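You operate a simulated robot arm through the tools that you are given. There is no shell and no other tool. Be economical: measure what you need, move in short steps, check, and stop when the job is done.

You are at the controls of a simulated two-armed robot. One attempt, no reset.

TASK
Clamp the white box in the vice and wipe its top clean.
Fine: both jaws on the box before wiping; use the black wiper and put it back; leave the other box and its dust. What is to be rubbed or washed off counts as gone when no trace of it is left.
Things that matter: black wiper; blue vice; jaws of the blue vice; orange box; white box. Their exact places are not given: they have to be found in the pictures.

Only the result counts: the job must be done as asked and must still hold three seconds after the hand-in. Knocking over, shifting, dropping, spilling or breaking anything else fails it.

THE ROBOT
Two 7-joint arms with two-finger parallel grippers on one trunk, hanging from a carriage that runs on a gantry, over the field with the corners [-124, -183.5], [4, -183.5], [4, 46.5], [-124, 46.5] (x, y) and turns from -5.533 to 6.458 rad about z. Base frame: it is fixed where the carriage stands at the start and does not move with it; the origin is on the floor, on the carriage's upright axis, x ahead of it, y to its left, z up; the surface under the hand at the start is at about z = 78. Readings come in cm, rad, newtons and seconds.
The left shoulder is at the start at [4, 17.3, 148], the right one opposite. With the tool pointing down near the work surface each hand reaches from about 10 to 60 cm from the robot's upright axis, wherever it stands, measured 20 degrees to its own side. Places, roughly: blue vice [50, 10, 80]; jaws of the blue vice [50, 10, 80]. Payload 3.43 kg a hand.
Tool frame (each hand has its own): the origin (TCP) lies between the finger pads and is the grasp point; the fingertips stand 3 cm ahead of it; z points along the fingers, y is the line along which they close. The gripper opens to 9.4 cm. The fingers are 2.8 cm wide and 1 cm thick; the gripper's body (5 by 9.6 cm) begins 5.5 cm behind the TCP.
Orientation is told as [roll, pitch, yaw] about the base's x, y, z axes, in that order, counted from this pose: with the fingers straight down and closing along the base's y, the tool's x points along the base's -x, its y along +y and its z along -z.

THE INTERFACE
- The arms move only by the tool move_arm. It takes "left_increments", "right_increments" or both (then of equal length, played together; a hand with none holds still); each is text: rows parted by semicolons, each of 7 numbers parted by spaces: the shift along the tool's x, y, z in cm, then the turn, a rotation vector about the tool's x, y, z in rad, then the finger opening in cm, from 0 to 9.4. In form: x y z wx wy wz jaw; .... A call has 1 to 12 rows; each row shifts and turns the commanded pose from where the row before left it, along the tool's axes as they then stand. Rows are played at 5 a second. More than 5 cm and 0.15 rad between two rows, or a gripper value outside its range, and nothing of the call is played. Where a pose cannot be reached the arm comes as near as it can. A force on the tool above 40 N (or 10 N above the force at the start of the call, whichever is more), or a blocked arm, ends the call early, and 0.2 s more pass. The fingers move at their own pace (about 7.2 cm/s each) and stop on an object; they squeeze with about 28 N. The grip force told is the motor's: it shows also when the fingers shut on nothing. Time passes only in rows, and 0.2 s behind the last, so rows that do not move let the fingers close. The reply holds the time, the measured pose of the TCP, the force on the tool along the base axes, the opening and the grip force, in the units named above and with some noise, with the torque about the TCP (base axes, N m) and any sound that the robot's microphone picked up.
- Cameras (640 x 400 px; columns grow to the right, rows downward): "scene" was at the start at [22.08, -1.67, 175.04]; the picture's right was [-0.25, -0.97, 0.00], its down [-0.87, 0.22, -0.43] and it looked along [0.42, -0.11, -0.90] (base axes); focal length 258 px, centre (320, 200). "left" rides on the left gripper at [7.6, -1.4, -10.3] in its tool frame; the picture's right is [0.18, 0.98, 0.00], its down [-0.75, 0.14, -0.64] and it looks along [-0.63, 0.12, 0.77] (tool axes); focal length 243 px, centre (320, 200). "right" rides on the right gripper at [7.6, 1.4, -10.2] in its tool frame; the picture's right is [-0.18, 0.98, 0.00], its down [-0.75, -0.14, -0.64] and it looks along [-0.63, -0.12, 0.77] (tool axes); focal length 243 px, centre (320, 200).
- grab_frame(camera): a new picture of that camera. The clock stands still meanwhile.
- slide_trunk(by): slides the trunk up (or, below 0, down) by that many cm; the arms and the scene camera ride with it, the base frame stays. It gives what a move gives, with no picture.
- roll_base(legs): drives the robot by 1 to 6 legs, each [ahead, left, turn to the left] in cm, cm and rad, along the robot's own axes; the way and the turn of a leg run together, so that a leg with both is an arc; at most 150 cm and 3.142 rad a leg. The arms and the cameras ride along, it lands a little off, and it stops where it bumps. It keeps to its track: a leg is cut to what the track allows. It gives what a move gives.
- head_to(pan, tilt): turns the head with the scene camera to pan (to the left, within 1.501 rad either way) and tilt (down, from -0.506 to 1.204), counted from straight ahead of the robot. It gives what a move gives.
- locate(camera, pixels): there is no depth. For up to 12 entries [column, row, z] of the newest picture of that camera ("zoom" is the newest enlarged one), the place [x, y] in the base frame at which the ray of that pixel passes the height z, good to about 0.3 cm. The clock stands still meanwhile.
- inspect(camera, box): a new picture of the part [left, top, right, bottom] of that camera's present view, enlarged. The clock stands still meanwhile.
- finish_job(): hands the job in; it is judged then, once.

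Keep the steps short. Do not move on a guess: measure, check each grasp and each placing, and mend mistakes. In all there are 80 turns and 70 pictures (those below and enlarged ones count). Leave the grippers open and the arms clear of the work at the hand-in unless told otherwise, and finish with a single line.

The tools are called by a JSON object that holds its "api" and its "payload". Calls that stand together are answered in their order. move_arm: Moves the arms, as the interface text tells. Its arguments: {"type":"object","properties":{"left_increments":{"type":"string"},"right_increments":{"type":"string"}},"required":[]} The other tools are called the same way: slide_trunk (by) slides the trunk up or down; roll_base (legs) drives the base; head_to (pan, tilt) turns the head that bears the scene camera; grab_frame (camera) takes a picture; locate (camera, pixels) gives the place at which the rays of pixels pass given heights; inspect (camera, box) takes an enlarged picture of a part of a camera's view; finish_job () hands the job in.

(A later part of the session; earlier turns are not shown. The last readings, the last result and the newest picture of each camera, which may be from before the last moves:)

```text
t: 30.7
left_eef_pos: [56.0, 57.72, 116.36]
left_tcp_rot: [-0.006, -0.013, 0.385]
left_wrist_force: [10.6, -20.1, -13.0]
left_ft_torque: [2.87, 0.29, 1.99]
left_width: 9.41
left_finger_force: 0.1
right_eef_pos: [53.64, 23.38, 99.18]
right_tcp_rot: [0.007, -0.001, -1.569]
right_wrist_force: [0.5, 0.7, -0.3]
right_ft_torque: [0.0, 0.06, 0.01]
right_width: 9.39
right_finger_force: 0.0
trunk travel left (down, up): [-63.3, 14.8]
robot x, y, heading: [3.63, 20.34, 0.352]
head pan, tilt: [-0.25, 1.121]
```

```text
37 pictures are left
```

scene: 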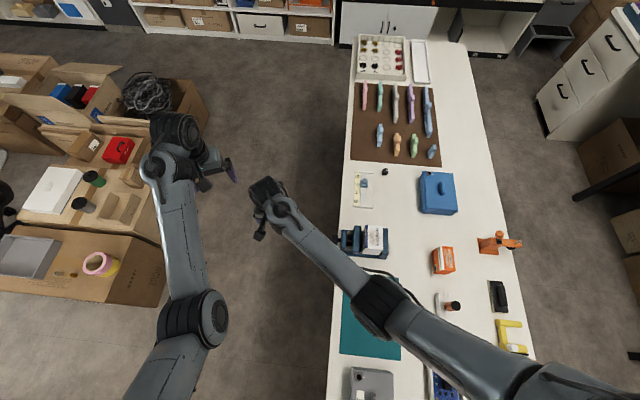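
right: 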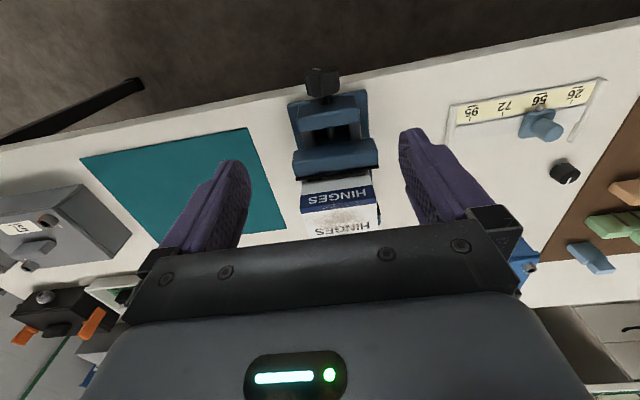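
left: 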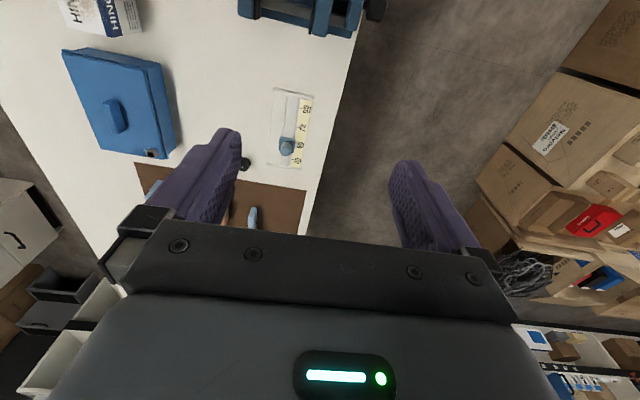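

Now I enlarge the knob near (322,83).

{"api": "inspect", "payload": {"camera": "right", "box": [272, 50, 392, 190]}}

```text
2.86 times, centred on (332, 120) of right
```

zoom: 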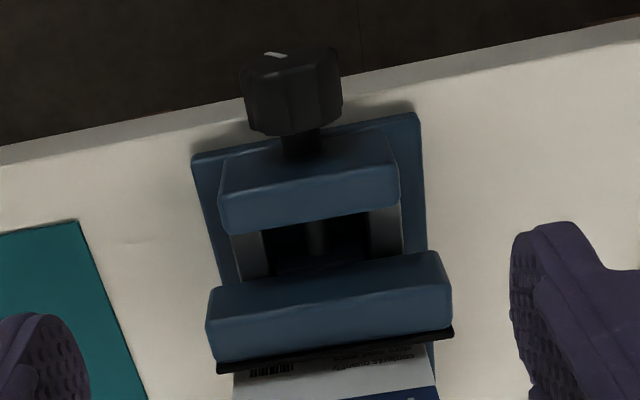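

{"api": "locate", "payload": {"camera": "zoom", "pixels": [[240, 95, 82], [342, 85, 82], [240, 95, 83], [342, 85, 83], [270, 135, 83], [270, 135, 84], [285, 60, 84], [285, 60, 83], [300, 155, 83], [225, 160, 84], [400, 150, 84], [398, 198, 85]]}}

```text
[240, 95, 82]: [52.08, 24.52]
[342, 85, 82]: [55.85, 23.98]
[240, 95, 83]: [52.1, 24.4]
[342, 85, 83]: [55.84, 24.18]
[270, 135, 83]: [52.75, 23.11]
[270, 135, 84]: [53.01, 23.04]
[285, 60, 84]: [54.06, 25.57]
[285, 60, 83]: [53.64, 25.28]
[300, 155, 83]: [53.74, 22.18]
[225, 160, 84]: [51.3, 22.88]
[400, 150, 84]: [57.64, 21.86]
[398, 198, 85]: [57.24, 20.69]
```

Knob: centre (53.95, 24.2, ~82), diameter ~3.7, with a white mark on its end. I lower straddling it with the jaw at 6.5.

{"api": "move_arm", "payload": {"right_increments": "0.8 0.3 4 0 0 0 6.5; 0 0 4 0 0 0 6.5; 0 0 3 0 0 0 6.5; 0 0 2 0 0 0 6.5; 0 0 2 0 0 0 6.5; 0 0 1.2 0 0 0 6.5; 0 0 1 0 0 0 6.5; 0 0 0 0 0 0 6.5"}}

{"api": "grab_frame", "payload": {"camera": "right"}}

```text
t: 31.6
left_eef_pos: [56.01, 57.69, 116.44]
left_tcp_rot: [-0.007, -0.013, 0.387]
left_wrist_force: [6.1, -8.4, -6.4]
left_ft_torque: [1.4, 0.18, 0.93]
left_width: 9.41
left_finger_force: 0.1
right_eef_pos: [54.39, 21.26, 86.89]
right_tcp_rot: [0.003, -0.039, -1.573]
right_wrist_force: [0.4, 0.3, 0.0]
right_ft_torque: [0.04, 0.0, 0.02]
right_width: 6.5
right_finger_force: 0.1
trunk travel left (down, up): [-63.3, 14.8]
robot x, y, heading: [3.78, 20.2, 0.354]
head pan, tilt: [-0.25, 1.121]
stopped in row 4 (right hand): the force on the tool passed its limit at 121 N (the readings are from after the stop); the commanded pose is now the measured one
```

```text
35 pictures are left
```

right: 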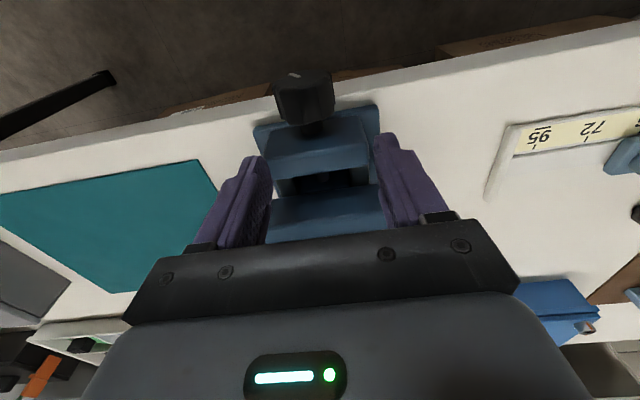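

A hard stop at 121 N and the hand is off by 3 cm in y. I look at what was touched.

{"api": "grab_frame", "payload": {"camera": "scene"}}

{"api": "inspect", "payload": {"camera": "scene", "box": [300, 190, 428, 270]}}

```text
34 pictures are left
```

scene: 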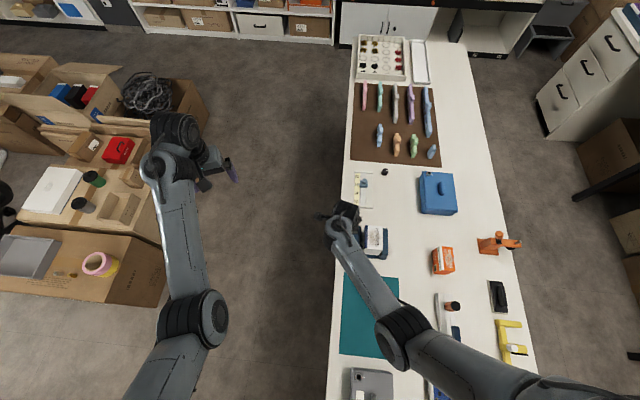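

```text
5.00 times, centred on (364, 230) of scene
```

zoom: 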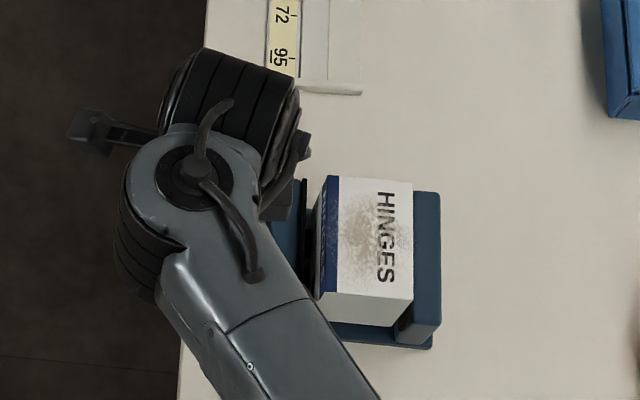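

Box and vice look in place; the arm probably ran into a joint limit with the hand turned 1.9 rad relative to the trunk. I rise, then drive so the robot is at heading 0 and y ≈ 42, making the hand's turn easier.

{"api": "move_arm", "payload": {"right_increments": "0 0 -3 0 0 0 9.4; 0 0 -4 0 0 0 9.4; 0 0 -4 0 0 0 9.4; 0 0 -4 0 0 0 9.4; 0 0 0 0 0 0 9.4"}}

{"api": "roll_base", "payload": {"legs": [[0, 0, -0.352], [0, 22, 0]]}}

{"api": "move_arm", "payload": {"right_increments": "0 0 0 0 0 -0.12 9.4; 0 0 0 0 0 -0.12 9.4; 0 0 0 0 0 -0.11 9.4; 0 0 0 0 0 0 9.4"}}

{"api": "inspect", "payload": {"camera": "right", "box": [160, 0, 480, 200]}}

```text
t: 32.8
left_eef_pos: [55.91, 57.72, 116.42]
left_tcp_rot: [-0.006, -0.013, 0.385]
left_wrist_force: [9.5, -15.4, -11.1]
left_ft_torque: [2.35, 0.32, 1.58]
left_width: 9.41
left_finger_force: 0.1
right_eef_pos: [54.15, 21.81, 101.58]
right_tcp_rot: [-0.002, -0.038, -1.574]
right_wrist_force: [-1.6, -0.2, 0.0]
right_ft_torque: [-0.01, 0.0, -0.03]
right_width: 9.4
right_finger_force: 0.1
trunk travel left (down, up): [-63.3, 14.8]
robot x, y, heading: [3.91, 19.83, 0.354]
head pan, tilt: [-0.25, 1.121]
```

```text
t: 35.6
left_eef_pos: [65.57, 59.21, 116.5]
left_tcp_rot: [-0.006, -0.013, 0.035]
left_wrist_force: [3.6, -18.3, -13.4]
left_ft_torque: [2.48, -0.67, 1.74]
left_width: 9.38
left_finger_force: 0.1
right_eef_pos: [51.57, 26.01, 101.57]
right_tcp_rot: [-0.002, -0.039, -1.924]
right_wrist_force: [0.5, -0.7, 0.0]
right_ft_torque: [0.01, -0.04, 0.0]
right_width: 9.41
right_finger_force: 0.1
trunk travel left (down, up): [-63.3, 14.8]
robot x, y, heading: [3.71, 41.82, 0.002]
head pan, tilt: [-0.25, 1.121]
```

```text
t: 36.6
left_eef_pos: [65.59, 59.0, 116.32]
left_tcp_rot: [-0.006, -0.012, 0.035]
left_wrist_force: [3.6, -15.4, -8.8]
left_ft_torque: [2.01, -0.4, 1.37]
left_width: 9.42
left_finger_force: 0.0
right_eef_pos: [51.57, 26.06, 101.49]
right_tcp_rot: [-0.014, -0.035, -1.571]
right_wrist_force: [0.2, 0.5, 0.0]
right_ft_torque: [0.0, 0.03, -0.01]
right_width: 9.41
right_finger_force: 0.1
trunk travel left (down, up): [-63.3, 14.8]
robot x, y, heading: [3.42, 41.83, 0.002]
head pan, tilt: [-0.25, 1.121]
```

```text
2.00 times, centred on (320, 100) of right
```

zoom: 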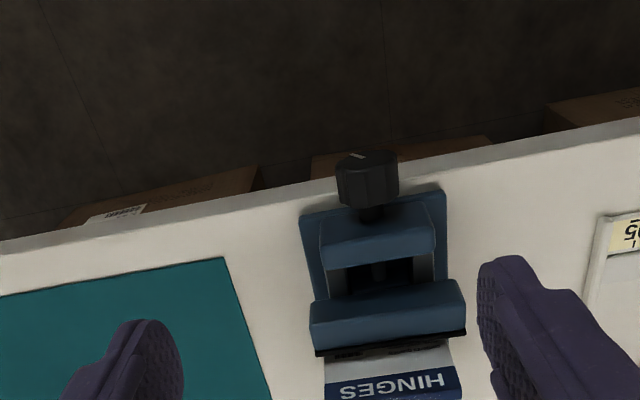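

The knob is clear. I level the hand, centre it over (53.95, 24.2), and lower to z ~90 only, checking.

{"api": "move_arm", "payload": {"right_increments": "-1.85 2.4 0 0.035 0.014 0 6.5; 0 0 3 0 0 0 6.5; 0 0 3 0 0 0 6.5; 0 0 2.5 0 0 0 6.5; 0 0 2 0 0 0 6.5; 0 0 0 0 0 0 6.5"}}

{"api": "inspect", "payload": {"camera": "right", "box": [160, 0, 480, 200]}}

```text
t: 38.0
left_eef_pos: [65.59, 59.2, 116.44]
left_tcp_rot: [-0.007, -0.014, 0.034]
left_wrist_force: [2.7, -16.6, -10.5]
left_ft_torque: [2.2, -0.56, 1.52]
left_width: 9.43
left_finger_force: 0.0
right_eef_pos: [53.4, 23.81, 91.09]
right_tcp_rot: [-0.047, -0.023, -1.575]
right_wrist_force: [-1.0, 0.4, 0.3]
right_ft_torque: [-0.02, 0.01, 0.01]
right_width: 6.5
right_finger_force: 0.0
trunk travel left (down, up): [-63.3, 14.8]
robot x, y, heading: [3.94, 42.25, 0.003]
head pan, tilt: [-0.25, 1.121]
```

```text
2.00 times, centred on (320, 100) of right
```

zoom: 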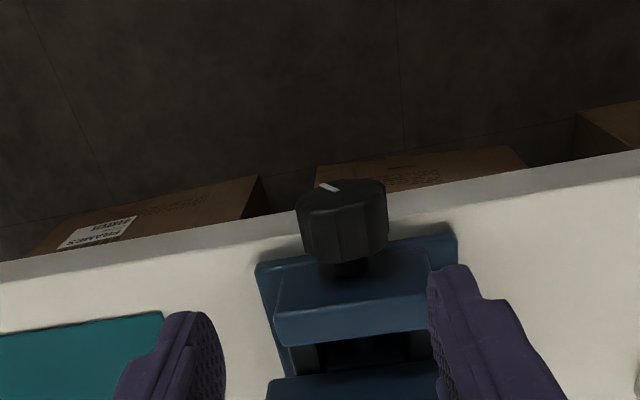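

The right arm strains at this hand turn (roll drifting to −0.047). Better: use the left arm with the robot turned to heading −1.2, so the left hand's turn relative to the trunk is small. I raise the right hand and turn it back first, then turn the robot.

{"api": "move_arm", "payload": {"right_increments": "0 0 -4 0 0 0 9.4; 0 0 -4 0 0 0 9.4; 0 0 -4 0 0 0 9.4; 0 0 0 0 0 -0.15 9.4; 0 0 0 0 0 -0.15 9.4; 0 0 0 0 0 -0.15 9.4; 0 0 0 0 0 -0.15 9.4; 0 0 0 0 0 -0.15 9.4; 0 0 0 0 0 -0.15 9.4; 0 0 0 0 0 -0.15 9.4; 0 0 0 0 0 -0.15 9.4; 0 0 0 0 0 -0.15 9.4"}}

{"api": "roll_base", "payload": {"legs": [[0, 2.5, 0], [0, 0, -1.2]]}}

{"api": "grab_frame", "payload": {"camera": "left"}}

```text
t: 40.6
left_eef_pos: [65.56, 59.1, 116.36]
left_tcp_rot: [-0.006, -0.012, 0.034]
left_wrist_force: [2.8, -17.0, -11.8]
left_ft_torque: [2.28, -0.56, 1.56]
left_width: 9.41
left_finger_force: 0.0
right_eef_pos: [54.08, 24.09, 103.25]
right_tcp_rot: [-0.033, 0.044, -0.223]
right_wrist_force: [0.3, -0.1, 0.2]
right_ft_torque: [-0.04, 0.01, -0.02]
right_width: 9.4
right_finger_force: 0.0
trunk travel left (down, up): [-63.3, 14.8]
robot x, y, heading: [3.69, 41.68, 0.007]
head pan, tilt: [-0.25, 1.121]
```

```text
t: 44.4
left_eef_pos: [42.97, -6.38, 116.56]
left_tcp_rot: [-0.006, -0.013, -1.151]
left_wrist_force: [-15.7, -9.5, -10.9]
left_ft_torque: [0.36, -2.32, 1.6]
left_width: 9.39
left_finger_force: 0.0
right_eef_pos: [6.16, -9.08, 103.09]
right_tcp_rot: [-0.034, 0.043, -1.409]
right_wrist_force: [-1.0, -0.3, -0.2]
right_ft_torque: [-0.02, -0.05, 0.02]
right_width: 9.4
right_finger_force: 0.0
trunk travel left (down, up): [-63.3, 14.8]
robot x, y, heading: [3.66, 44.66, -1.186]
head pan, tilt: [-0.25, 1.121]
```

```text
30 pictures are left
```

left: 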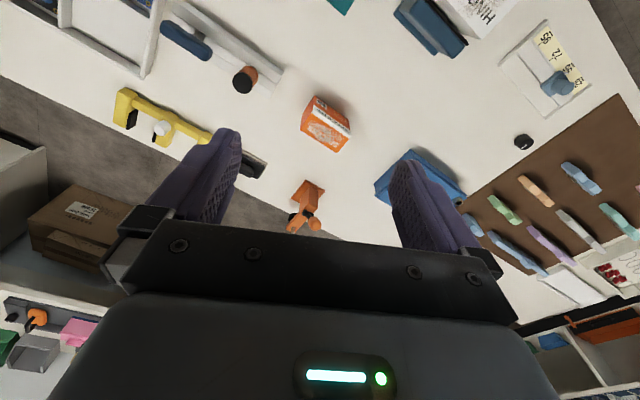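

Left hand is at yaw −1.15. I turn it to −1.57 and bring it over the knob at height.

{"api": "move_arm", "payload": {"left_increments": "0 0 0 0 0 0.14 9.4; 0 0 0 0 0 0.14 9.4; 0 0 0 0 0 0.14 9.4; 4.4 1.6 0 0 0 0 9.4; 4.4 1.6 0 0 0 0 9.4; 4.4 1.6 0 0 0 0 9.4; 4.4 1.6 0 0 0 0 9.4; 4.4 1.6 0 0 0 0 9.4; 4.4 1.5 3 0 0 0 9.4; 4.2 1.5 4 0 0 0 9.4; 0 0 4 0 0 0 9.4; 0 0 3 0 0 0 9.4"}}

{"api": "grab_frame", "payload": {"camera": "left"}}

```text
refused: row 9 steps farther than a row can; nothing moved
```

```text
29 pictures are left
```

left: 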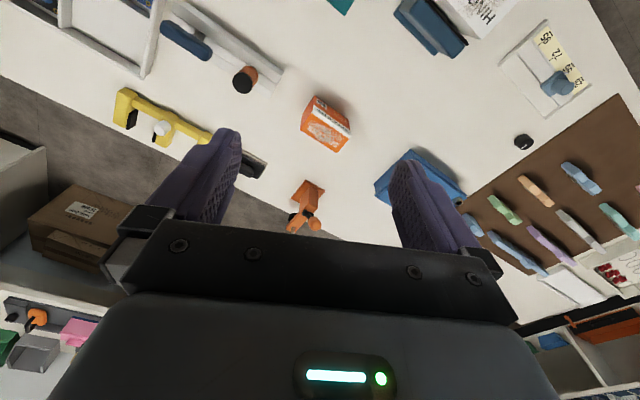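

The row was over the step limit; I resend without combined descents.

{"api": "move_arm", "payload": {"left_increments": "0 0 0 0 0 0.14 9.4; 0 0 0 0 0 0.14 9.4; 0 0 0 0 0 0.14 9.4; 4.4 1.6 0 0 0 0 9.4; 4.4 1.6 0 0 0 0 9.4; 4.4 1.6 0 0 0 0 9.4; 4.4 1.6 0 0 0 0 9.4; 4.4 1.6 0 0 0 0 9.4; 4.4 1.5 0 0 0 0 9.4; 4.2 1.5 0 0 0 0 9.4; 0 0 4.5 0 0 0 9.4; 0 0 4.5 0 0 0 9.4"}}

{"api": "move_arm", "payload": {"left_increments": "0 0 3.5 0 0 0 9.4; 0 0 3 0 0 0 9.4; 0 0 0 0 0 0 9.4"}}

{"api": "inspect", "payload": {"camera": "left", "box": [160, 0, 480, 200]}}

```text
t: 44.6
left_eef_pos: [42.92, -6.54, 116.46]
left_tcp_rot: [-0.008, -0.015, -1.151]
left_wrist_force: [-10.6, -9.8, -12.0]
left_ft_torque: [0.25, -1.7, 1.22]
left_width: 9.4
left_finger_force: 0.0
right_eef_pos: [6.06, -9.06, 103.18]
right_tcp_rot: [-0.032, 0.044, -1.412]
right_wrist_force: [-0.2, 0.7, 0.4]
right_ft_torque: [0.01, 0.03, 0.03]
right_width: 9.39
right_finger_force: 0.1
trunk travel left (down, up): [-63.3, 14.8]
robot x, y, heading: [3.21, 44.51, -1.187]
head pan, tilt: [-0.25, 1.121]
stopped in row 1 (left hand): the force on the tool passed its limit at 93 N (the readings are from after the stop); the commanded pose is now the measured one
```

```text
t: 45.4
left_eef_pos: [42.8, -6.69, 109.87]
left_tcp_rot: [-0.009, -0.016, -1.157]
left_wrist_force: [-1.2, 0.3, -0.3]
left_ft_torque: [0.01, -0.02, 0.01]
left_width: 9.41
left_finger_force: 0.0
right_eef_pos: [6.03, -9.0, 103.1]
right_tcp_rot: [-0.034, 0.044, -1.412]
right_wrist_force: [0.1, -1.0, 0.2]
right_ft_torque: [0.03, -0.01, -0.02]
right_width: 9.4
right_finger_force: 0.1
trunk travel left (down, up): [-63.3, 14.8]
robot x, y, heading: [4.01, 44.27, -1.181]
head pan, tilt: [-0.25, 1.121]
```

```text
2.00 times, centred on (320, 100) of left
```

zoom: 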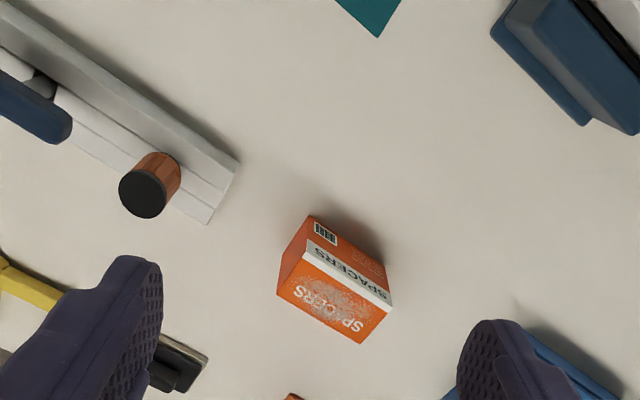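

Lowering freed the left arm from its stop (force now ~0). I turn and move over the knob again.

{"api": "move_arm", "payload": {"left_increments": "0 0 0 0 0 0.1 9.4; 0 0 0 0 0 0.1 9.4; 0 0 0 0 0 0.1 9.4; 0 0 0 0 0 0.11 9.4; 4.4 1.6 0 0 0 0 9.4; 4.4 1.6 0 0 0 0 9.4; 4.4 1.6 0 0 0 0 9.4; 4.4 1.6 0 0 0 0 9.4; 4.4 1.6 0 0 0 0 9.4; 4.4 1.6 0 0 0 0 9.4; 4.4 1.5 0 0 0 0 9.4; 0 0 0 0 0 0 9.4"}}

{"api": "inspect", "payload": {"camera": "left", "box": [160, 0, 480, 200]}}

```text
t: 46.3
left_eef_pos: [42.83, -6.74, 109.86]
left_tcp_rot: [-0.002, -0.023, -1.485]
left_wrist_force: [1.4, -0.3, -2.8]
left_ft_torque: [-0.09, 0.12, -0.1]
left_width: 9.4
left_finger_force: 0.1
right_eef_pos: [6.12, -9.15, 103.06]
right_tcp_rot: [-0.031, 0.043, -1.412]
right_wrist_force: [0.6, 0.1, -0.3]
right_ft_torque: [0.01, 0.02, 0.06]
right_width: 9.41
right_finger_force: 0.1
trunk travel left (down, up): [-63.3, 14.8]
robot x, y, heading: [3.58, 44.78, -1.184]
head pan, tilt: [-0.25, 1.121]
stopped in row 4 (left hand): the force on the tool passed its limit at 47 N (the readings are from after the stop); the commanded pose is now the measured one
```

```text
2.00 times, centred on (320, 100) of left
```

zoom: 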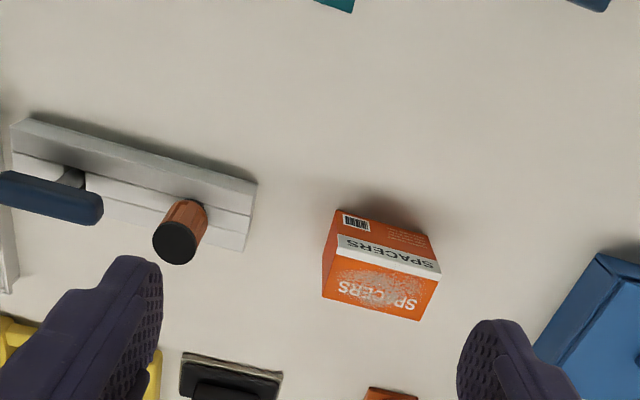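

A joint limit again. I translate first with the yaw as it is.

{"api": "move_arm", "payload": {"left_increments": "3.73 1.71 0 0 0 0 9.4; 3.73 1.71 0 0 0 0 9.4; 3.73 1.71 0 0 0 0 9.4; 3.73 1.71 0 0 0 0 9.4; 3.73 1.71 0 0 0 0 9.4; 3.73 1.71 0 0 0 0 9.4; 3.73 1.71 0 0 0 0 9.4; 3.73 1.71 0 0 0 0 9.4; 0 0 0 0 0 0 9.4"}}

{"api": "move_arm", "payload": {"left_increments": "0 0 3 0 0 0 9.4; 0 0 3 0 0 0 9.4; 0 0 3 0 0 0 9.4; 0 0 0 0 0 0.05 9.4; 0 0 0 0 0 0.036 9.4; 0 0 0 0 0 0 9.4"}}

{"api": "inspect", "payload": {"camera": "left", "box": [160, 0, 480, 200]}}

```text
t: 46.6
left_eef_pos: [43.11, -6.18, 109.96]
left_tcp_rot: [-0.006, -0.037, -1.474]
left_wrist_force: [1.6, -6.0, -20.6]
left_ft_torque: [-1.0, 0.13, -0.14]
left_width: 9.4
left_finger_force: 0.1
right_eef_pos: [6.02, -9.02, 103.12]
right_tcp_rot: [-0.033, 0.043, -1.411]
right_wrist_force: [0.0, 0.4, 0.1]
right_ft_torque: [-0.02, 0.04, 0.01]
right_width: 9.39
right_finger_force: 0.0
trunk travel left (down, up): [-63.3, 14.8]
robot x, y, heading: [3.65, 44.53, -1.178]
head pan, tilt: [-0.25, 1.121]
stopped in row 1 (left hand): the force on the tool passed its limit at 88 N (the readings are from after the stop); the commanded pose is now the measured one
```

```text
t: 48.0
left_eef_pos: [42.97, -6.5, 100.83]
left_tcp_rot: [-0.003, -0.034, -1.558]
left_wrist_force: [-0.9, 0.3, 0.2]
left_ft_torque: [0.0, 0.05, 0.01]
left_width: 9.42
left_finger_force: 0.1
right_eef_pos: [6.07, -8.99, 103.16]
right_tcp_rot: [-0.032, 0.044, -1.413]
right_wrist_force: [-0.4, -0.4, -0.7]
right_ft_torque: [0.02, 0.01, -0.01]
right_width: 9.4
right_finger_force: 0.0
trunk travel left (down, up): [-63.3, 14.8]
robot x, y, heading: [3.58, 44.29, -1.188]
head pan, tilt: [-0.25, 1.121]
```

```text
2.00 times, centred on (320, 100) of left
```

zoom: 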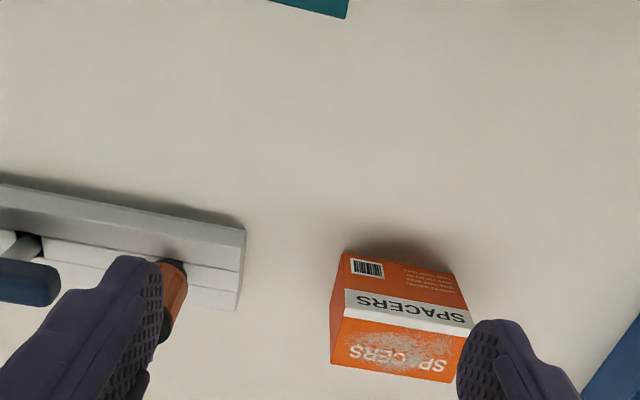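

Lower is freer. Yaw is now −1.56. I translate at z 100 (clear of everything: tips at 98).

{"api": "move_arm", "payload": {"left_increments": "3.84 1.38 0 0.01 0 0 9.4; 3.84 1.38 0 0.01 0 0 9.4; 3.84 1.38 0 0.01 0 0 9.4; 3.84 1.38 0 0 0 0 9.4; 3.84 1.38 0 0 0 0 9.4; 3.84 1.38 0 0 0 0 9.4; 3.84 1.38 0 0 0 0 9.4; 3.84 1.38 0 0 0 0 9.4; 0 0 0 0 0 0 9.4"}}

{"api": "grab_frame", "payload": {"camera": "left"}}

```text
t: 50.0
left_eef_pos: [53.74, 24.49, 99.52]
left_tcp_rot: [-0.031, -0.034, -1.56]
left_wrist_force: [1.1, 0.0, 0.5]
left_ft_torque: [0.02, -0.01, 0.02]
left_width: 9.4
left_finger_force: 0.2
right_eef_pos: [6.03, -9.01, 103.18]
right_tcp_rot: [-0.034, 0.044, -1.412]
right_wrist_force: [-0.3, -0.2, -0.4]
right_ft_torque: [0.02, 0.0, 0.0]
right_width: 9.37
right_finger_force: 0.1
trunk travel left (down, up): [-63.3, 14.8]
robot x, y, heading: [3.94, 44.52, -1.188]
head pan, tilt: [-0.25, 1.121]
```

```text
25 pictures are left
```

left: 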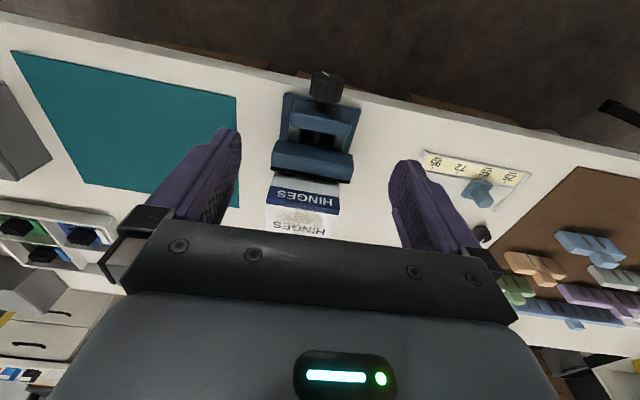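

The knob lies straight below. I level the hand and lower with the jaw at 6.5 to z ~88, then check.

{"api": "move_arm", "payload": {"left_increments": "-0.2 0.2 0 -0.03 0.034 0 6.5; 0 0 3 0 0 0 6.5; 0 0 3 0 0 0 6.5; 0 0 3 0 0 0 6.5; 0 0 2.5 0 0 0 6.5; 0 0 0 0 0 0 6.5"}}

{"api": "inspect", "payload": {"camera": "left", "box": [200, 40, 440, 190]}}

```text
t: 51.4
left_eef_pos: [53.94, 23.99, 88.03]
left_tcp_rot: [-0.001, 0.0, -1.558]
left_wrist_force: [-0.2, 1.0, 0.6]
left_ft_torque: [-0.04, -0.02, 0.03]
left_width: 6.47
left_finger_force: 0.0
right_eef_pos: [6.19, -8.93, 103.14]
right_tcp_rot: [-0.033, 0.044, -1.412]
right_wrist_force: [-0.2, 0.7, 0.0]
right_ft_torque: [0.02, -0.01, -0.02]
right_width: 9.42
right_finger_force: 0.0
trunk travel left (down, up): [-63.3, 14.8]
robot x, y, heading: [3.68, 44.61, -1.183]
head pan, tilt: [-0.25, 1.121]
```

```text
2.67 times, centred on (320, 115) of left
```

zoom: 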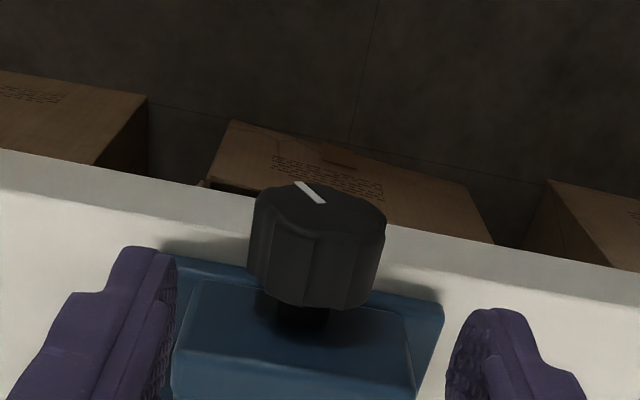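

Fingers straddle the knob well; the white mark points up-left. I lower to z 82 and close.

{"api": "move_arm", "payload": {"left_increments": "0.3 0 2 0 0 0 6.5; 0 0 2 0 0 0 6.5; 0 0 1 0 0 0 6.5; 0 0 0.9 0 0 0 6.5; 0 0 0 0 0 0 6.5; 0 0 0 0 0 0 4.5; 0 0 0 0 0 0 2.5; 0 0 0 0 0 0 2.5; 0 0 0 0 0 0 2.5"}}

```text
t: 53.4
left_eef_pos: [53.99, 24.52, 82.3]
left_tcp_rot: [-0.001, -0.001, -1.561]
left_wrist_force: [3.2, -0.8, -5.1]
left_ft_torque: [-0.12, -0.07, -0.61]
left_width: 3.74
left_finger_force: 45.1
right_eef_pos: [6.18, -9.08, 103.07]
right_tcp_rot: [-0.033, 0.044, -1.41]
right_wrist_force: [0.0, 0.4, 0.9]
right_ft_torque: [0.03, 0.0, -0.02]
right_width: 9.37
right_finger_force: 0.0
trunk travel left (down, up): [-63.3, 14.8]
robot x, y, heading: [3.79, 44.77, -1.18]
head pan, tilt: [-0.25, 1.121]
```

Knob gripped at 3.74 cm. I turn clockwise (seen from the knob end) by 0.5 rad and check forces.

{"api": "move_arm", "payload": {"left_increments": "0 0 0 -0.1 0 0 2.5; 0 0 0 -0.1 0 0 2.5; 0 0 0 -0.1 0 0 2.5; 0 0 0 -0.1 0 0 2.5; 0 0 0 -0.1 0 0 2.5; 0 0 0 0 0 0 2.5"}}

{"api": "inspect", "payload": {"camera": "left", "box": [200, 0, 520, 200]}}

```text
t: 54.8
left_eef_pos: [53.28, 24.45, 81.99]
left_tcp_rot: [0.494, 0.002, -1.562]
left_wrist_force: [-22.3, 8.9, 24.1]
left_ft_torque: [0.11, 0.12, -1.21]
left_width: 3.78
left_finger_force: 44.8
right_eef_pos: [5.75, -9.08, 103.11]
right_tcp_rot: [-0.033, 0.044, -1.413]
right_wrist_force: [0.5, 0.1, 0.2]
right_ft_torque: [-0.02, -0.01, 0.0]
right_width: 9.41
right_finger_force: 0.1
trunk travel left (down, up): [-63.3, 14.8]
robot x, y, heading: [3.83, 44.86, -1.182]
head pan, tilt: [-0.25, 1.121]
```

```text
2.00 times, centred on (360, 100) of left
```

zoom: 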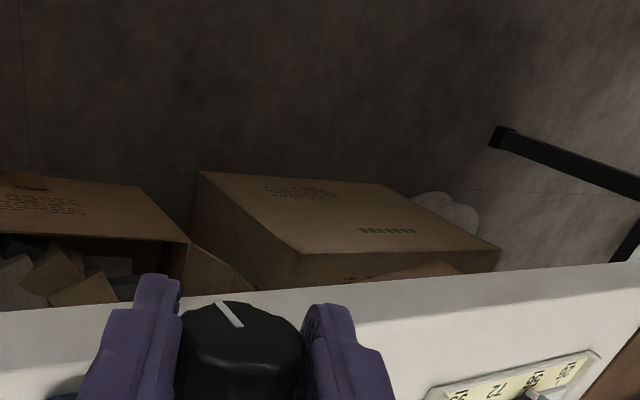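

The mark turned with the hand, so the knob turns. A ~33 N pull along the tool axis suggests shifting the hand 0.3 back along its z. I do that, go on 0.4 rad more, and turn the head to watch the jaw.

{"api": "move_arm", "payload": {"left_increments": "0 0 -0.3 0 0 0 2.5; 0 0 0 -0.1 0 0 2.5; 0 0 0 -0.1 0 0 2.5; 0 0 0 -0.1 0 0 2.5; 0 0 0 -0.1 0 0 2.5; 0 0 0 0 0 0 2.5"}}

{"api": "head_to", "payload": {"pan": 0.75, "tilt": 0.95}}

{"api": "grab_frame", "payload": {"camera": "scene"}}

```text
t: 56.2
left_eef_pos: [52.51, 24.56, 82.05]
left_tcp_rot: [0.888, 0.004, -1.564]
left_wrist_force: [-23.5, -0.7, -30.4]
left_ft_torque: [0.43, 0.67, 0.02]
left_width: 3.69
left_finger_force: 45.2
right_eef_pos: [5.4, -8.89, 103.04]
right_tcp_rot: [-0.039, 0.046, -1.412]
right_wrist_force: [-0.2, -0.9, -0.5]
right_ft_torque: [0.01, 0.02, 0.0]
right_width: 9.4
right_finger_force: 0.0
trunk travel left (down, up): [-63.3, 14.8]
robot x, y, heading: [3.64, 44.37, -1.181]
head pan, tilt: [-0.25, 1.121]
```

```text
t: 57.5
left_eef_pos: [52.57, 24.47, 81.94]
left_tcp_rot: [0.888, 0.003, -1.562]
left_wrist_force: [-28.4, 2.6, -21.6]
left_ft_torque: [0.39, 0.67, -0.46]
left_width: 3.7
left_finger_force: 45.1
right_eef_pos: [5.45, -8.88, 103.07]
right_tcp_rot: [-0.039, 0.045, -1.412]
right_wrist_force: [0.2, 0.1, 0.7]
right_ft_torque: [-0.03, 0.02, -0.02]
right_width: 9.39
right_finger_force: 0.1
trunk travel left (down, up): [-63.3, 14.8]
robot x, y, heading: [3.57, 44.33, -1.184]
head pan, tilt: [0.75, 0.949]
```

```text
22 pictures are left
```

scene: 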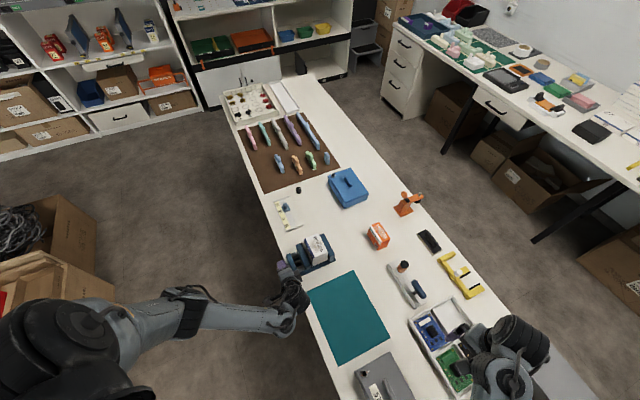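

{"api": "inspect", "payload": {"camera": "scene", "box": [270, 222, 350, 282]}}

```text
6.67 times, centred on (310, 252) of scene
```

zoom: 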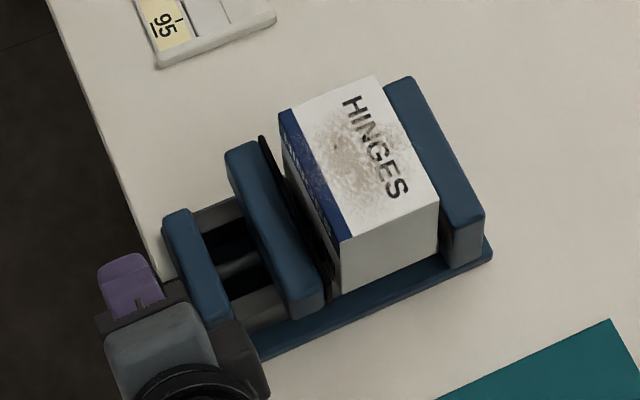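

I measure the moving jaw's place from this view.

{"api": "locate", "payload": {"camera": "zoom", "pixels": [[227, 155, 86], [255, 142, 86], [265, 137, 86], [290, 313, 86], [324, 302, 86], [280, 112, 88.7], [338, 242, 88.7], [385, 92, 86], [440, 205, 88.7], [168, 225, 85]]}}

```text
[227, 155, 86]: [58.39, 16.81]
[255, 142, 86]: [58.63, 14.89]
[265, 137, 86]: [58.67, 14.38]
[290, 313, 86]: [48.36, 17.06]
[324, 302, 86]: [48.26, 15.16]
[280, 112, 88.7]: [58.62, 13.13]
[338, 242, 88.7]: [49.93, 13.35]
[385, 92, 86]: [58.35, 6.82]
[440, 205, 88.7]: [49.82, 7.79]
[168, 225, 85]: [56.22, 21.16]
```

The jaw has moved only slightly. The readings at three tilts show the knob axis is really at z ≈ 81, so the hand turned off-centre. I open, slide 1.66 along the fingers onto the axis, swing back to the other side, and regrip.

{"api": "move_arm", "payload": {"left_increments": "0 0 0 0 0 0 5.5; 0 0 0 0 0 0 5.5; 0 0.14 0.8 0 0 0 5.5; 0 0 0.86 0 0 0 5.5; 0 0 0 0.15 0 0 5.5; 0 0 0 0.15 0 0 5.5; 0 0 0 0.15 0 0 5.5; 0 0 0 0.15 0 0 5.5; 0 0 0 0.15 0 0 5.5; 0 0 0 0.14 0 0 5.5; 0 0 0 0 0 0 5.5"}}

{"api": "inspect", "payload": {"camera": "left", "box": [200, 40, 440, 190]}}

```text
t: 59.9
left_eef_pos: [54.97, 24.52, 81.42]
left_tcp_rot: [0.005, 0.0, -1.56]
left_wrist_force: [-8.8, 0.1, 1.6]
left_ft_torque: [-0.1, 0.04, -0.04]
left_width: 5.91
left_finger_force: 3.9
right_eef_pos: [6.0, -9.02, 103.18]
right_tcp_rot: [-0.034, 0.043, -1.413]
right_wrist_force: [1.2, 0.6, -0.4]
right_ft_torque: [0.03, -0.01, 0.02]
right_width: 9.41
right_finger_force: 0.0
trunk travel left (down, up): [-63.3, 14.8]
robot x, y, heading: [3.69, 44.32, -1.184]
head pan, tilt: [0.75, 0.949]
```

```text
2.67 times, centred on (320, 115) of left
```

zoom: 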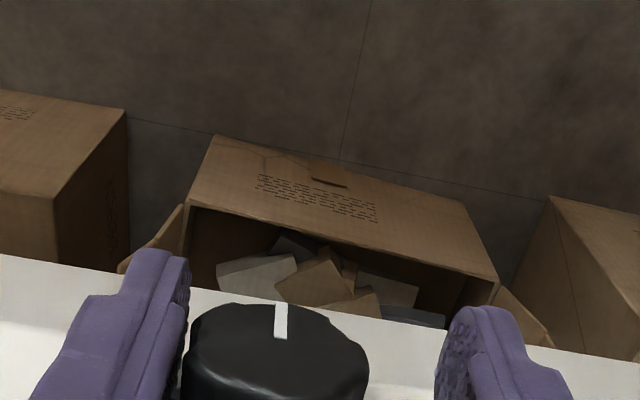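

The base sprang back so the hand is 1 cm too far in +x. I recentre (x 53.95, z 81), swing 0.6 to the other side, and grip.

{"api": "move_arm", "payload": {"left_increments": "0 -0.5 0.2 0 0 0 5.5; 0 -0.52 0.2 0 0 0 5.5; 0 0 0 0.15 0 0 5.5; 0 0 0 0.15 0 0 5.5; 0 0 0 0.15 0 0 5.5; 0 0 0 0.15 0 0 5.5; 0 0 0 0 0 0 5.5; 0 0 0 0 0 0 2.5; 0 0 0 0 0 0 2.5; 0 0 0 0 0 0 2.5"}}

```text
t: 62.1
left_eef_pos: [54.28, 24.45, 81.18]
left_tcp_rot: [-0.592, 0.0, -1.556]
left_wrist_force: [5.8, -1.2, -9.9]
left_ft_torque: [-0.16, -0.06, 0.23]
left_width: 4.1
left_finger_force: 44.9
right_eef_pos: [6.21, -9.16, 103.08]
right_tcp_rot: [-0.032, 0.045, -1.411]
right_wrist_force: [0.4, -0.4, 0.2]
right_ft_torque: [0.0, -0.02, 0.01]
right_width: 9.4
right_finger_force: 0.1
trunk travel left (down, up): [-63.3, 14.8]
robot x, y, heading: [3.61, 43.95, -1.182]
head pan, tilt: [0.75, 0.949]
```

Regripped at roll −0.59 with low forces. Now a forward stroke of 1.5 rad.

{"api": "move_arm", "payload": {"left_increments": "0 0 0 -0.15 0 0 2.5; 0 0 0 -0.15 0 0 2.5; 0 0 0 -0.15 0 0 2.5; 0 0 0 -0.15 0 0 2.5; 0 0 0 -0.15 0 0 2.5; 0 0 0 -0.15 0 0 2.5; 0 0 0 -0.15 0 0 2.5; 0 0 0 -0.15 0 0 2.5; 0 0 0 -0.15 0 0 2.5; 0 0 0 -0.15 0 0 2.5; 0 0 0 0 0 0 2.5"}}

{"api": "inspect", "payload": {"camera": "scene", "box": [270, 222, 350, 282]}}

{"api": "inspect", "payload": {"camera": "left", "box": [200, 40, 440, 190]}}

```text
t: 64.5
left_eef_pos: [53.85, 24.38, 80.91]
left_tcp_rot: [0.908, -0.002, -1.56]
left_wrist_force: [-13.9, 1.9, 6.6]
left_ft_torque: [-0.85, 0.01, -0.32]
left_width: 4.09
left_finger_force: 44.9
right_eef_pos: [5.89, -8.95, 103.09]
right_tcp_rot: [-0.035, 0.042, -1.412]
right_wrist_force: [0.2, 0.0, -0.2]
right_ft_torque: [-0.03, 0.03, -0.01]
right_width: 9.39
right_finger_force: 0.0
trunk travel left (down, up): [-63.3, 14.8]
robot x, y, heading: [3.67, 44.5, -1.18]
head pan, tilt: [0.75, 0.949]
```

```text
6.67 times, centred on (310, 252) of scene
```

zoom: 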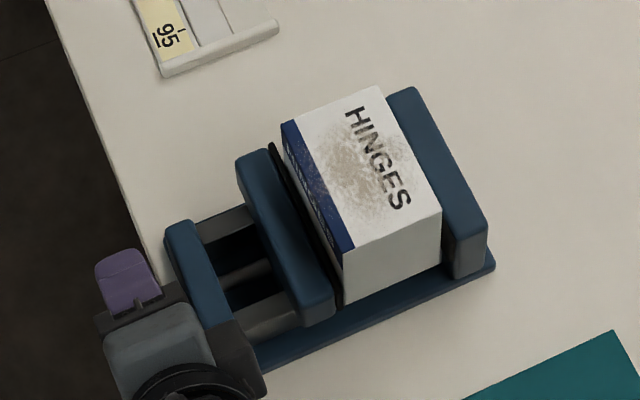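

```text
2.67 times, centred on (320, 115) of left
```

zoom: 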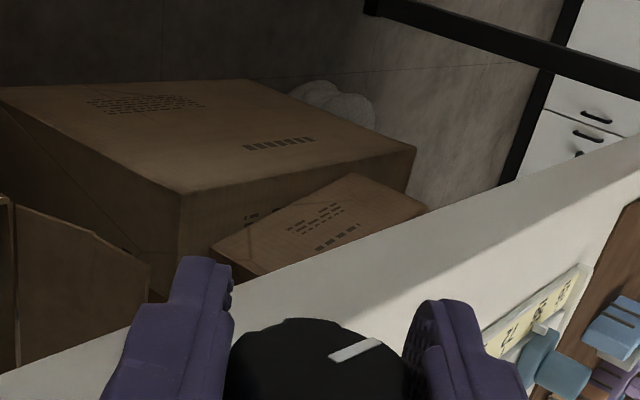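

The jaw is clearly closing now. I open, swing back 1.5 rad, and regrip.

{"api": "move_arm", "payload": {"left_increments": "0 0 0 0 0 0 5.5; 0 0 0 0.15 0 0 5.5; 0 0 0 0.15 0 0 5.5; 0 0 0 0.15 0 0 5.5; 0 0 0 0.15 0 0 5.5; 0 0 0 0.15 0 0 5.5; 0 0 0 0.15 0 0 5.5; 0 0 0 0.15 0 0 5.5; 0 0 0 0.15 0 0 5.5; 0 0 0 0.15 0 0 5.5; 0 0 0 0.15 0 0 5.5; 0 0 0 0 0 0 5.5"}}

{"api": "move_arm", "payload": {"left_increments": "0 0 0 0 0 0 2.5; 0 0 0 0 0 0 2.5; 0 0 0 0 0 0 2.5; 0 0 0 0 0 0 2.5"}}

```text
t: 67.1
left_eef_pos: [54.06, 24.46, 81.1]
left_tcp_rot: [-0.594, -0.001, -1.56]
left_wrist_force: [-0.3, -0.5, -0.2]
left_ft_torque: [-0.01, 0.04, 0.02]
left_width: 5.51
left_finger_force: 0.0
right_eef_pos: [6.02, -9.1, 103.05]
right_tcp_rot: [-0.033, 0.044, -1.41]
right_wrist_force: [0.7, 0.6, 0.0]
right_ft_torque: [0.0, -0.01, -0.01]
right_width: 9.4
right_finger_force: 0.1
trunk travel left (down, up): [-63.3, 14.8]
robot x, y, heading: [3.11, 44.48, -1.184]
head pan, tilt: [0.75, 0.949]
```

```text
t: 68.1
left_eef_pos: [54.28, 24.44, 81.29]
left_tcp_rot: [-0.589, -0.001, -1.559]
left_wrist_force: [5.7, -1.8, -8.7]
left_ft_torque: [-0.5, -0.02, 0.53]
left_width: 4.09
left_finger_force: 44.8
right_eef_pos: [6.18, -9.17, 103.11]
right_tcp_rot: [-0.031, 0.042, -1.414]
right_wrist_force: [0.4, -0.3, 0.0]
right_ft_torque: [-0.01, 0.0, -0.01]
right_width: 9.41
right_finger_force: 0.0
trunk travel left (down, up): [-63.3, 14.8]
robot x, y, heading: [3.58, 44.05, -1.182]
head pan, tilt: [0.75, 0.949]
```

Cleanly regripped. Second forward stroke of 1.5 rad, then a look.

{"api": "move_arm", "payload": {"left_increments": "0 0 0 -0.15 0 0 2.5; 0 0 0 -0.15 0 0 2.5; 0 0 0 -0.15 0 0 2.5; 0 0 0 -0.15 0 0 2.5; 0 0 0 -0.15 0 0 2.5; 0 0 0 -0.15 0 0 2.5; 0 0 0 -0.15 0 0 2.5; 0 0 0 -0.15 0 0 2.5; 0 0 0 -0.15 0 0 2.5; 0 0 0 -0.15 0 0 2.5; 0 0 0 0 0 0 2.5"}}

{"api": "inspect", "payload": {"camera": "scene", "box": [270, 222, 350, 282]}}

```text
t: 69.8
left_eef_pos: [53.87, 24.41, 81.11]
left_tcp_rot: [0.47, 0.0, -1.561]
left_wrist_force: [-7.7, 3.3, 15.3]
left_ft_torque: [0.64, -0.03, 0.37]
left_width: 4.11
left_finger_force: 44.7
right_eef_pos: [6.02, -8.99, 103.14]
right_tcp_rot: [-0.034, 0.044, -1.412]
right_wrist_force: [0.3, 0.0, 1.0]
right_ft_torque: [-0.03, 0.01, -0.01]
right_width: 9.39
right_finger_force: 0.1
trunk travel left (down, up): [-63.3, 14.8]
robot x, y, heading: [3.67, 44.38, -1.187]
head pan, tilt: [0.75, 0.949]
stopped in row 8 (left hand): the force on the tool passed its limit at 41 N (the readings are from after the stop); the commanded pose is now the measured one
```

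```text
6.67 times, centred on (310, 252) of scene
```

zoom: 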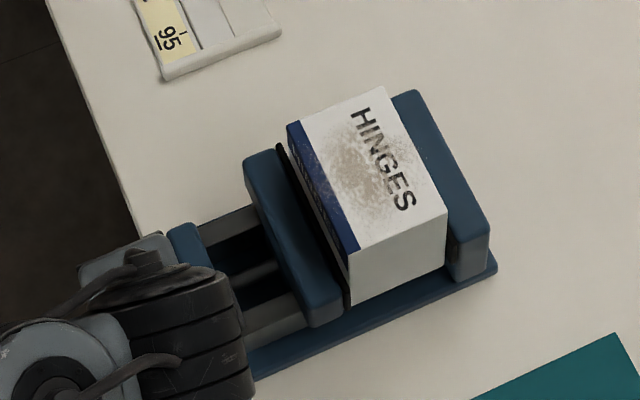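

The moving jaw seems to be at the box. I continue in smaller steps to feel whether the screw has tightened.

{"api": "move_arm", "payload": {"left_increments": "0 0 0 -0.08 0 0 2.5; 0 0 0 -0.08 0 0 2.5; 0 0 0 -0.08 0 0 2.5; 0 0 0 -0.08 0 0 2.5; 0 0 0 -0.08 0 0 2.5; 0 0 0 0 0 0 2.5"}}

{"api": "inspect", "payload": {"camera": "scene", "box": [290, 226, 346, 268]}}

```text
t: 71.2
left_eef_pos: [53.77, 24.21, 81.07]
left_tcp_rot: [0.868, -0.004, -1.563]
left_wrist_force: [-8.1, -0.1, -5.1]
left_ft_torque: [-0.56, 0.06, -0.5]
left_width: 4.1
left_finger_force: 45.0
right_eef_pos: [5.83, -8.96, 103.05]
right_tcp_rot: [-0.034, 0.042, -1.412]
right_wrist_force: [0.4, -0.4, 0.0]
right_ft_torque: [-0.01, 0.02, -0.02]
right_width: 9.39
right_finger_force: 0.1
trunk travel left (down, up): [-63.3, 14.8]
robot x, y, heading: [3.36, 44.55, -1.183]
head pan, tilt: [0.75, 0.949]
```

```text
9.52 times, centred on (318, 247) of scene
```

zoom: 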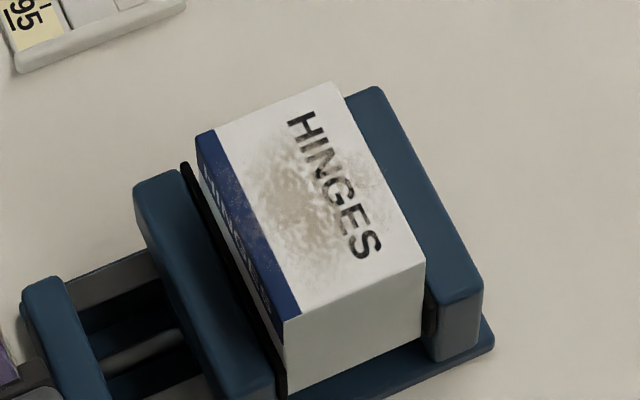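

Low torque still: the box is being pushed to the fixed jaw but not tight. Another swing back and regrip, then forward with stepwise check.

{"api": "move_arm", "payload": {"left_increments": "0 0 0 0 0 0 5.5; 0 0 0 0.15 0 0 5.5; 0.1 0 0 0.15 0 0 5.5; 0 0 0 0.15 0 0 5.5; 0 0 0 0.15 0 0 5.5; 0 0 0 0.15 0 0 5.5; 0 0 0 0.15 0 0 5.5; 0 0 0 0.15 0 0 5.5; 0 0 0 0.15 0 0 5.5; 0 0 0 0.15 0 0 5.5; 0 0 0 0.1 0 0 5.5; 0 0 0 0 0 0 5.5"}}

{"api": "move_arm", "payload": {"left_increments": "0 0 0 0 0 0 2.5; 0 0 0 0 0 0 2.5; 0 0 0 0 0 0 2.5; 0 0 0 -0.1 0 0 2.5; 0 0 0 -0.1 0 0 2.5; 0 0 0 -0.1 0 0 2.5; 0 0 0 -0.1 0 0 2.5; 0 0 0 -0.1 0 0 2.5; 0 0 0 -0.1 0 0 2.5; 0 0 0 -0.1 0 0 2.5; 0 0 0 -0.1 0 0 2.5; 0 0 0 0 0 0 2.5"}}

{"api": "inspect", "payload": {"camera": "scene", "box": [290, 226, 346, 268]}}

```text
t: 73.8
left_eef_pos: [53.99, 24.42, 81.15]
left_tcp_rot: [-0.578, -0.002, -1.563]
left_wrist_force: [0.3, -0.4, 0.3]
left_ft_torque: [0.05, -0.02, -0.02]
left_width: 5.51
left_finger_force: 0.1
right_eef_pos: [6.02, -9.03, 103.29]
right_tcp_rot: [-0.033, 0.043, -1.413]
right_wrist_force: [0.6, 0.0, 0.4]
right_ft_torque: [0.0, 0.0, -0.02]
right_width: 9.38
right_finger_force: 0.1
trunk travel left (down, up): [-63.3, 14.8]
robot x, y, heading: [3.91, 44.55, -1.187]
head pan, tilt: [0.75, 0.949]
```

```text
t: 76.4
left_eef_pos: [53.88, 24.28, 81.08]
left_tcp_rot: [0.222, -0.004, -1.564]
left_wrist_force: [-3.1, -3.5, 6.8]
left_ft_torque: [-0.81, 0.51, -0.3]
left_width: 4.14
left_finger_force: 45.1
right_eef_pos: [6.07, -8.99, 103.16]
right_tcp_rot: [-0.033, 0.042, -1.411]
right_wrist_force: [-0.7, 0.1, -0.1]
right_ft_torque: [0.01, -0.01, 0.01]
right_width: 9.39
right_finger_force: 0.1
trunk travel left (down, up): [-63.3, 14.8]
robot x, y, heading: [3.59, 44.31, -1.181]
head pan, tilt: [0.75, 0.949]
```

```text
9.52 times, centred on (318, 247) of scene
```

zoom: 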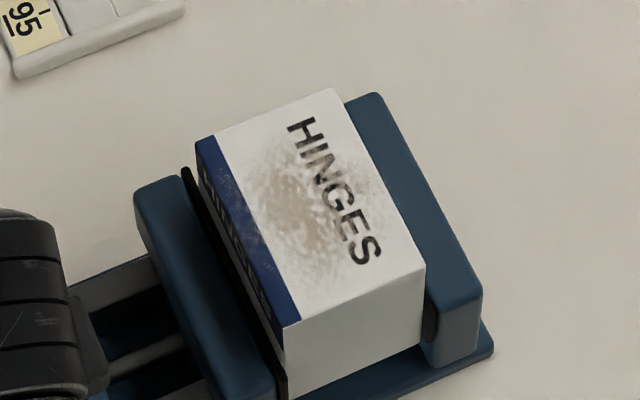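

Torque about the screw axis is now 0.5 N m and the jaw hardly moves: tightening. I check the knob mark and turn a bit more.

{"api": "move_arm", "payload": {"left_increments": "0 0 0 -0.1 0 0 2.5; 0 0 0 -0.1 0 0 2.5; 0 0 0 -0.1 0 0 2.5; 0 0 0 0 0 0 2.5"}}

{"api": "inspect", "payload": {"camera": "left", "box": [200, 40, 440, 190]}}

```text
t: 77.4
left_eef_pos: [53.92, 24.34, 81.12]
left_tcp_rot: [0.522, -0.002, -1.561]
left_wrist_force: [-6.3, -2.5, 10.6]
left_ft_torque: [0.15, 0.91, -0.05]
left_width: 4.14
left_finger_force: 45.1
right_eef_pos: [6.02, -9.06, 103.21]
right_tcp_rot: [-0.033, 0.042, -1.411]
right_wrist_force: [-0.4, 0.6, -0.7]
right_ft_torque: [0.0, 0.01, -0.03]
right_width: 9.38
right_finger_force: 0.0
trunk travel left (down, up): [-63.3, 14.8]
robot x, y, heading: [3.68, 44.42, -1.183]
head pan, tilt: [0.75, 0.949]
```

```text
2.67 times, centred on (320, 115) of left
```

zoom: 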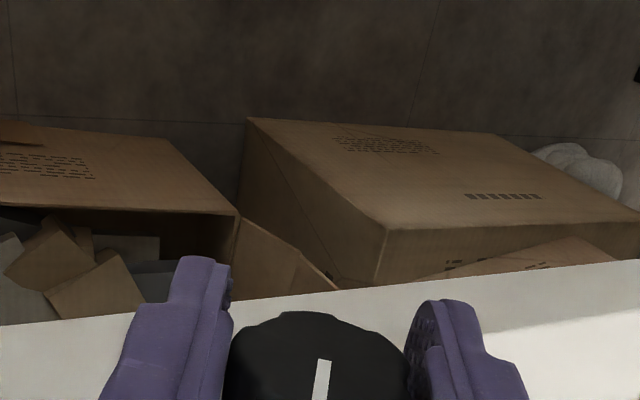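

Torque rises to 0.9 N m: the box is clamped. I add 0.2 rad, release, retreat straight up out along the fingers, and look.

{"api": "move_arm", "payload": {"left_increments": "0 0 0 -0.1 0 0 2.5; 0 0 0 -0.1 0 0 2.5; 0 0 0 0 0 0 2.5; 0 0 0 0 0 0 2.5"}}

{"api": "move_arm", "payload": {"left_increments": "0 0 0 0 0 0 5.5; 0 0 0 0 0 0 5.5; 0 0 0 0.15 0 0 5.5; 0 0 0 0.15 0 0 5.5; 0 0 0 0.15 0 0 5.5; 0 0 0 0.15 0 0 5.5; 0 0 0 0.12 0 0 5.5; 0 0 -4 0 0 0 5.5; 0 0 -4 0 0 0 5.5; 0 0 -4 0 0 0 9.4; 0 0 -4 0 0 0 9.4; 0 0 0 0 0 0 9.4"}}

{"api": "inspect", "payload": {"camera": "left", "box": [240, 50, 400, 240]}}

```text
t: 78.4
left_eef_pos: [53.9, 24.39, 81.01]
left_tcp_rot: [0.722, -0.004, -1.563]
left_wrist_force: [0.4, -4.3, -14.0]
left_ft_torque: [-0.36, 0.42, -0.09]
left_width: 4.09
left_finger_force: 45.1
right_eef_pos: [5.94, -9.13, 103.07]
right_tcp_rot: [-0.033, 0.042, -1.413]
right_wrist_force: [0.4, 0.3, -0.1]
right_ft_torque: [0.01, 0.0, 0.0]
right_width: 9.4
right_finger_force: 0.0
trunk travel left (down, up): [-63.3, 14.8]
robot x, y, heading: [3.5, 44.42, -1.185]
head pan, tilt: [0.75, 0.949]
```

```text
t: 81.0
left_eef_pos: [53.8, 24.54, 97.37]
left_tcp_rot: [0.001, 0.0, -1.562]
left_wrist_force: [-0.4, 0.0, -0.2]
left_ft_torque: [-0.02, 0.03, 0.0]
left_width: 9.41
left_finger_force: 0.1
right_eef_pos: [6.04, -9.03, 103.11]
right_tcp_rot: [-0.033, 0.045, -1.411]
right_wrist_force: [-0.1, -1.2, -0.1]
right_ft_torque: [-0.03, 0.0, 0.04]
right_width: 9.42
right_finger_force: 0.0
trunk travel left (down, up): [-63.3, 14.8]
robot x, y, heading: [3.22, 44.19, -1.185]
head pan, tilt: [0.75, 0.949]
```

```text
2.11 times, centred on (320, 145) of left
```

zoom: 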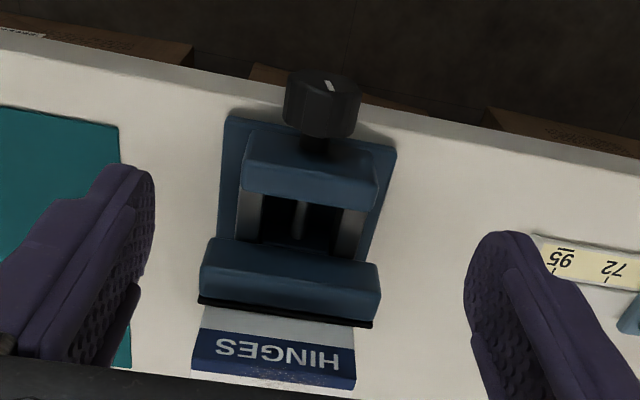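

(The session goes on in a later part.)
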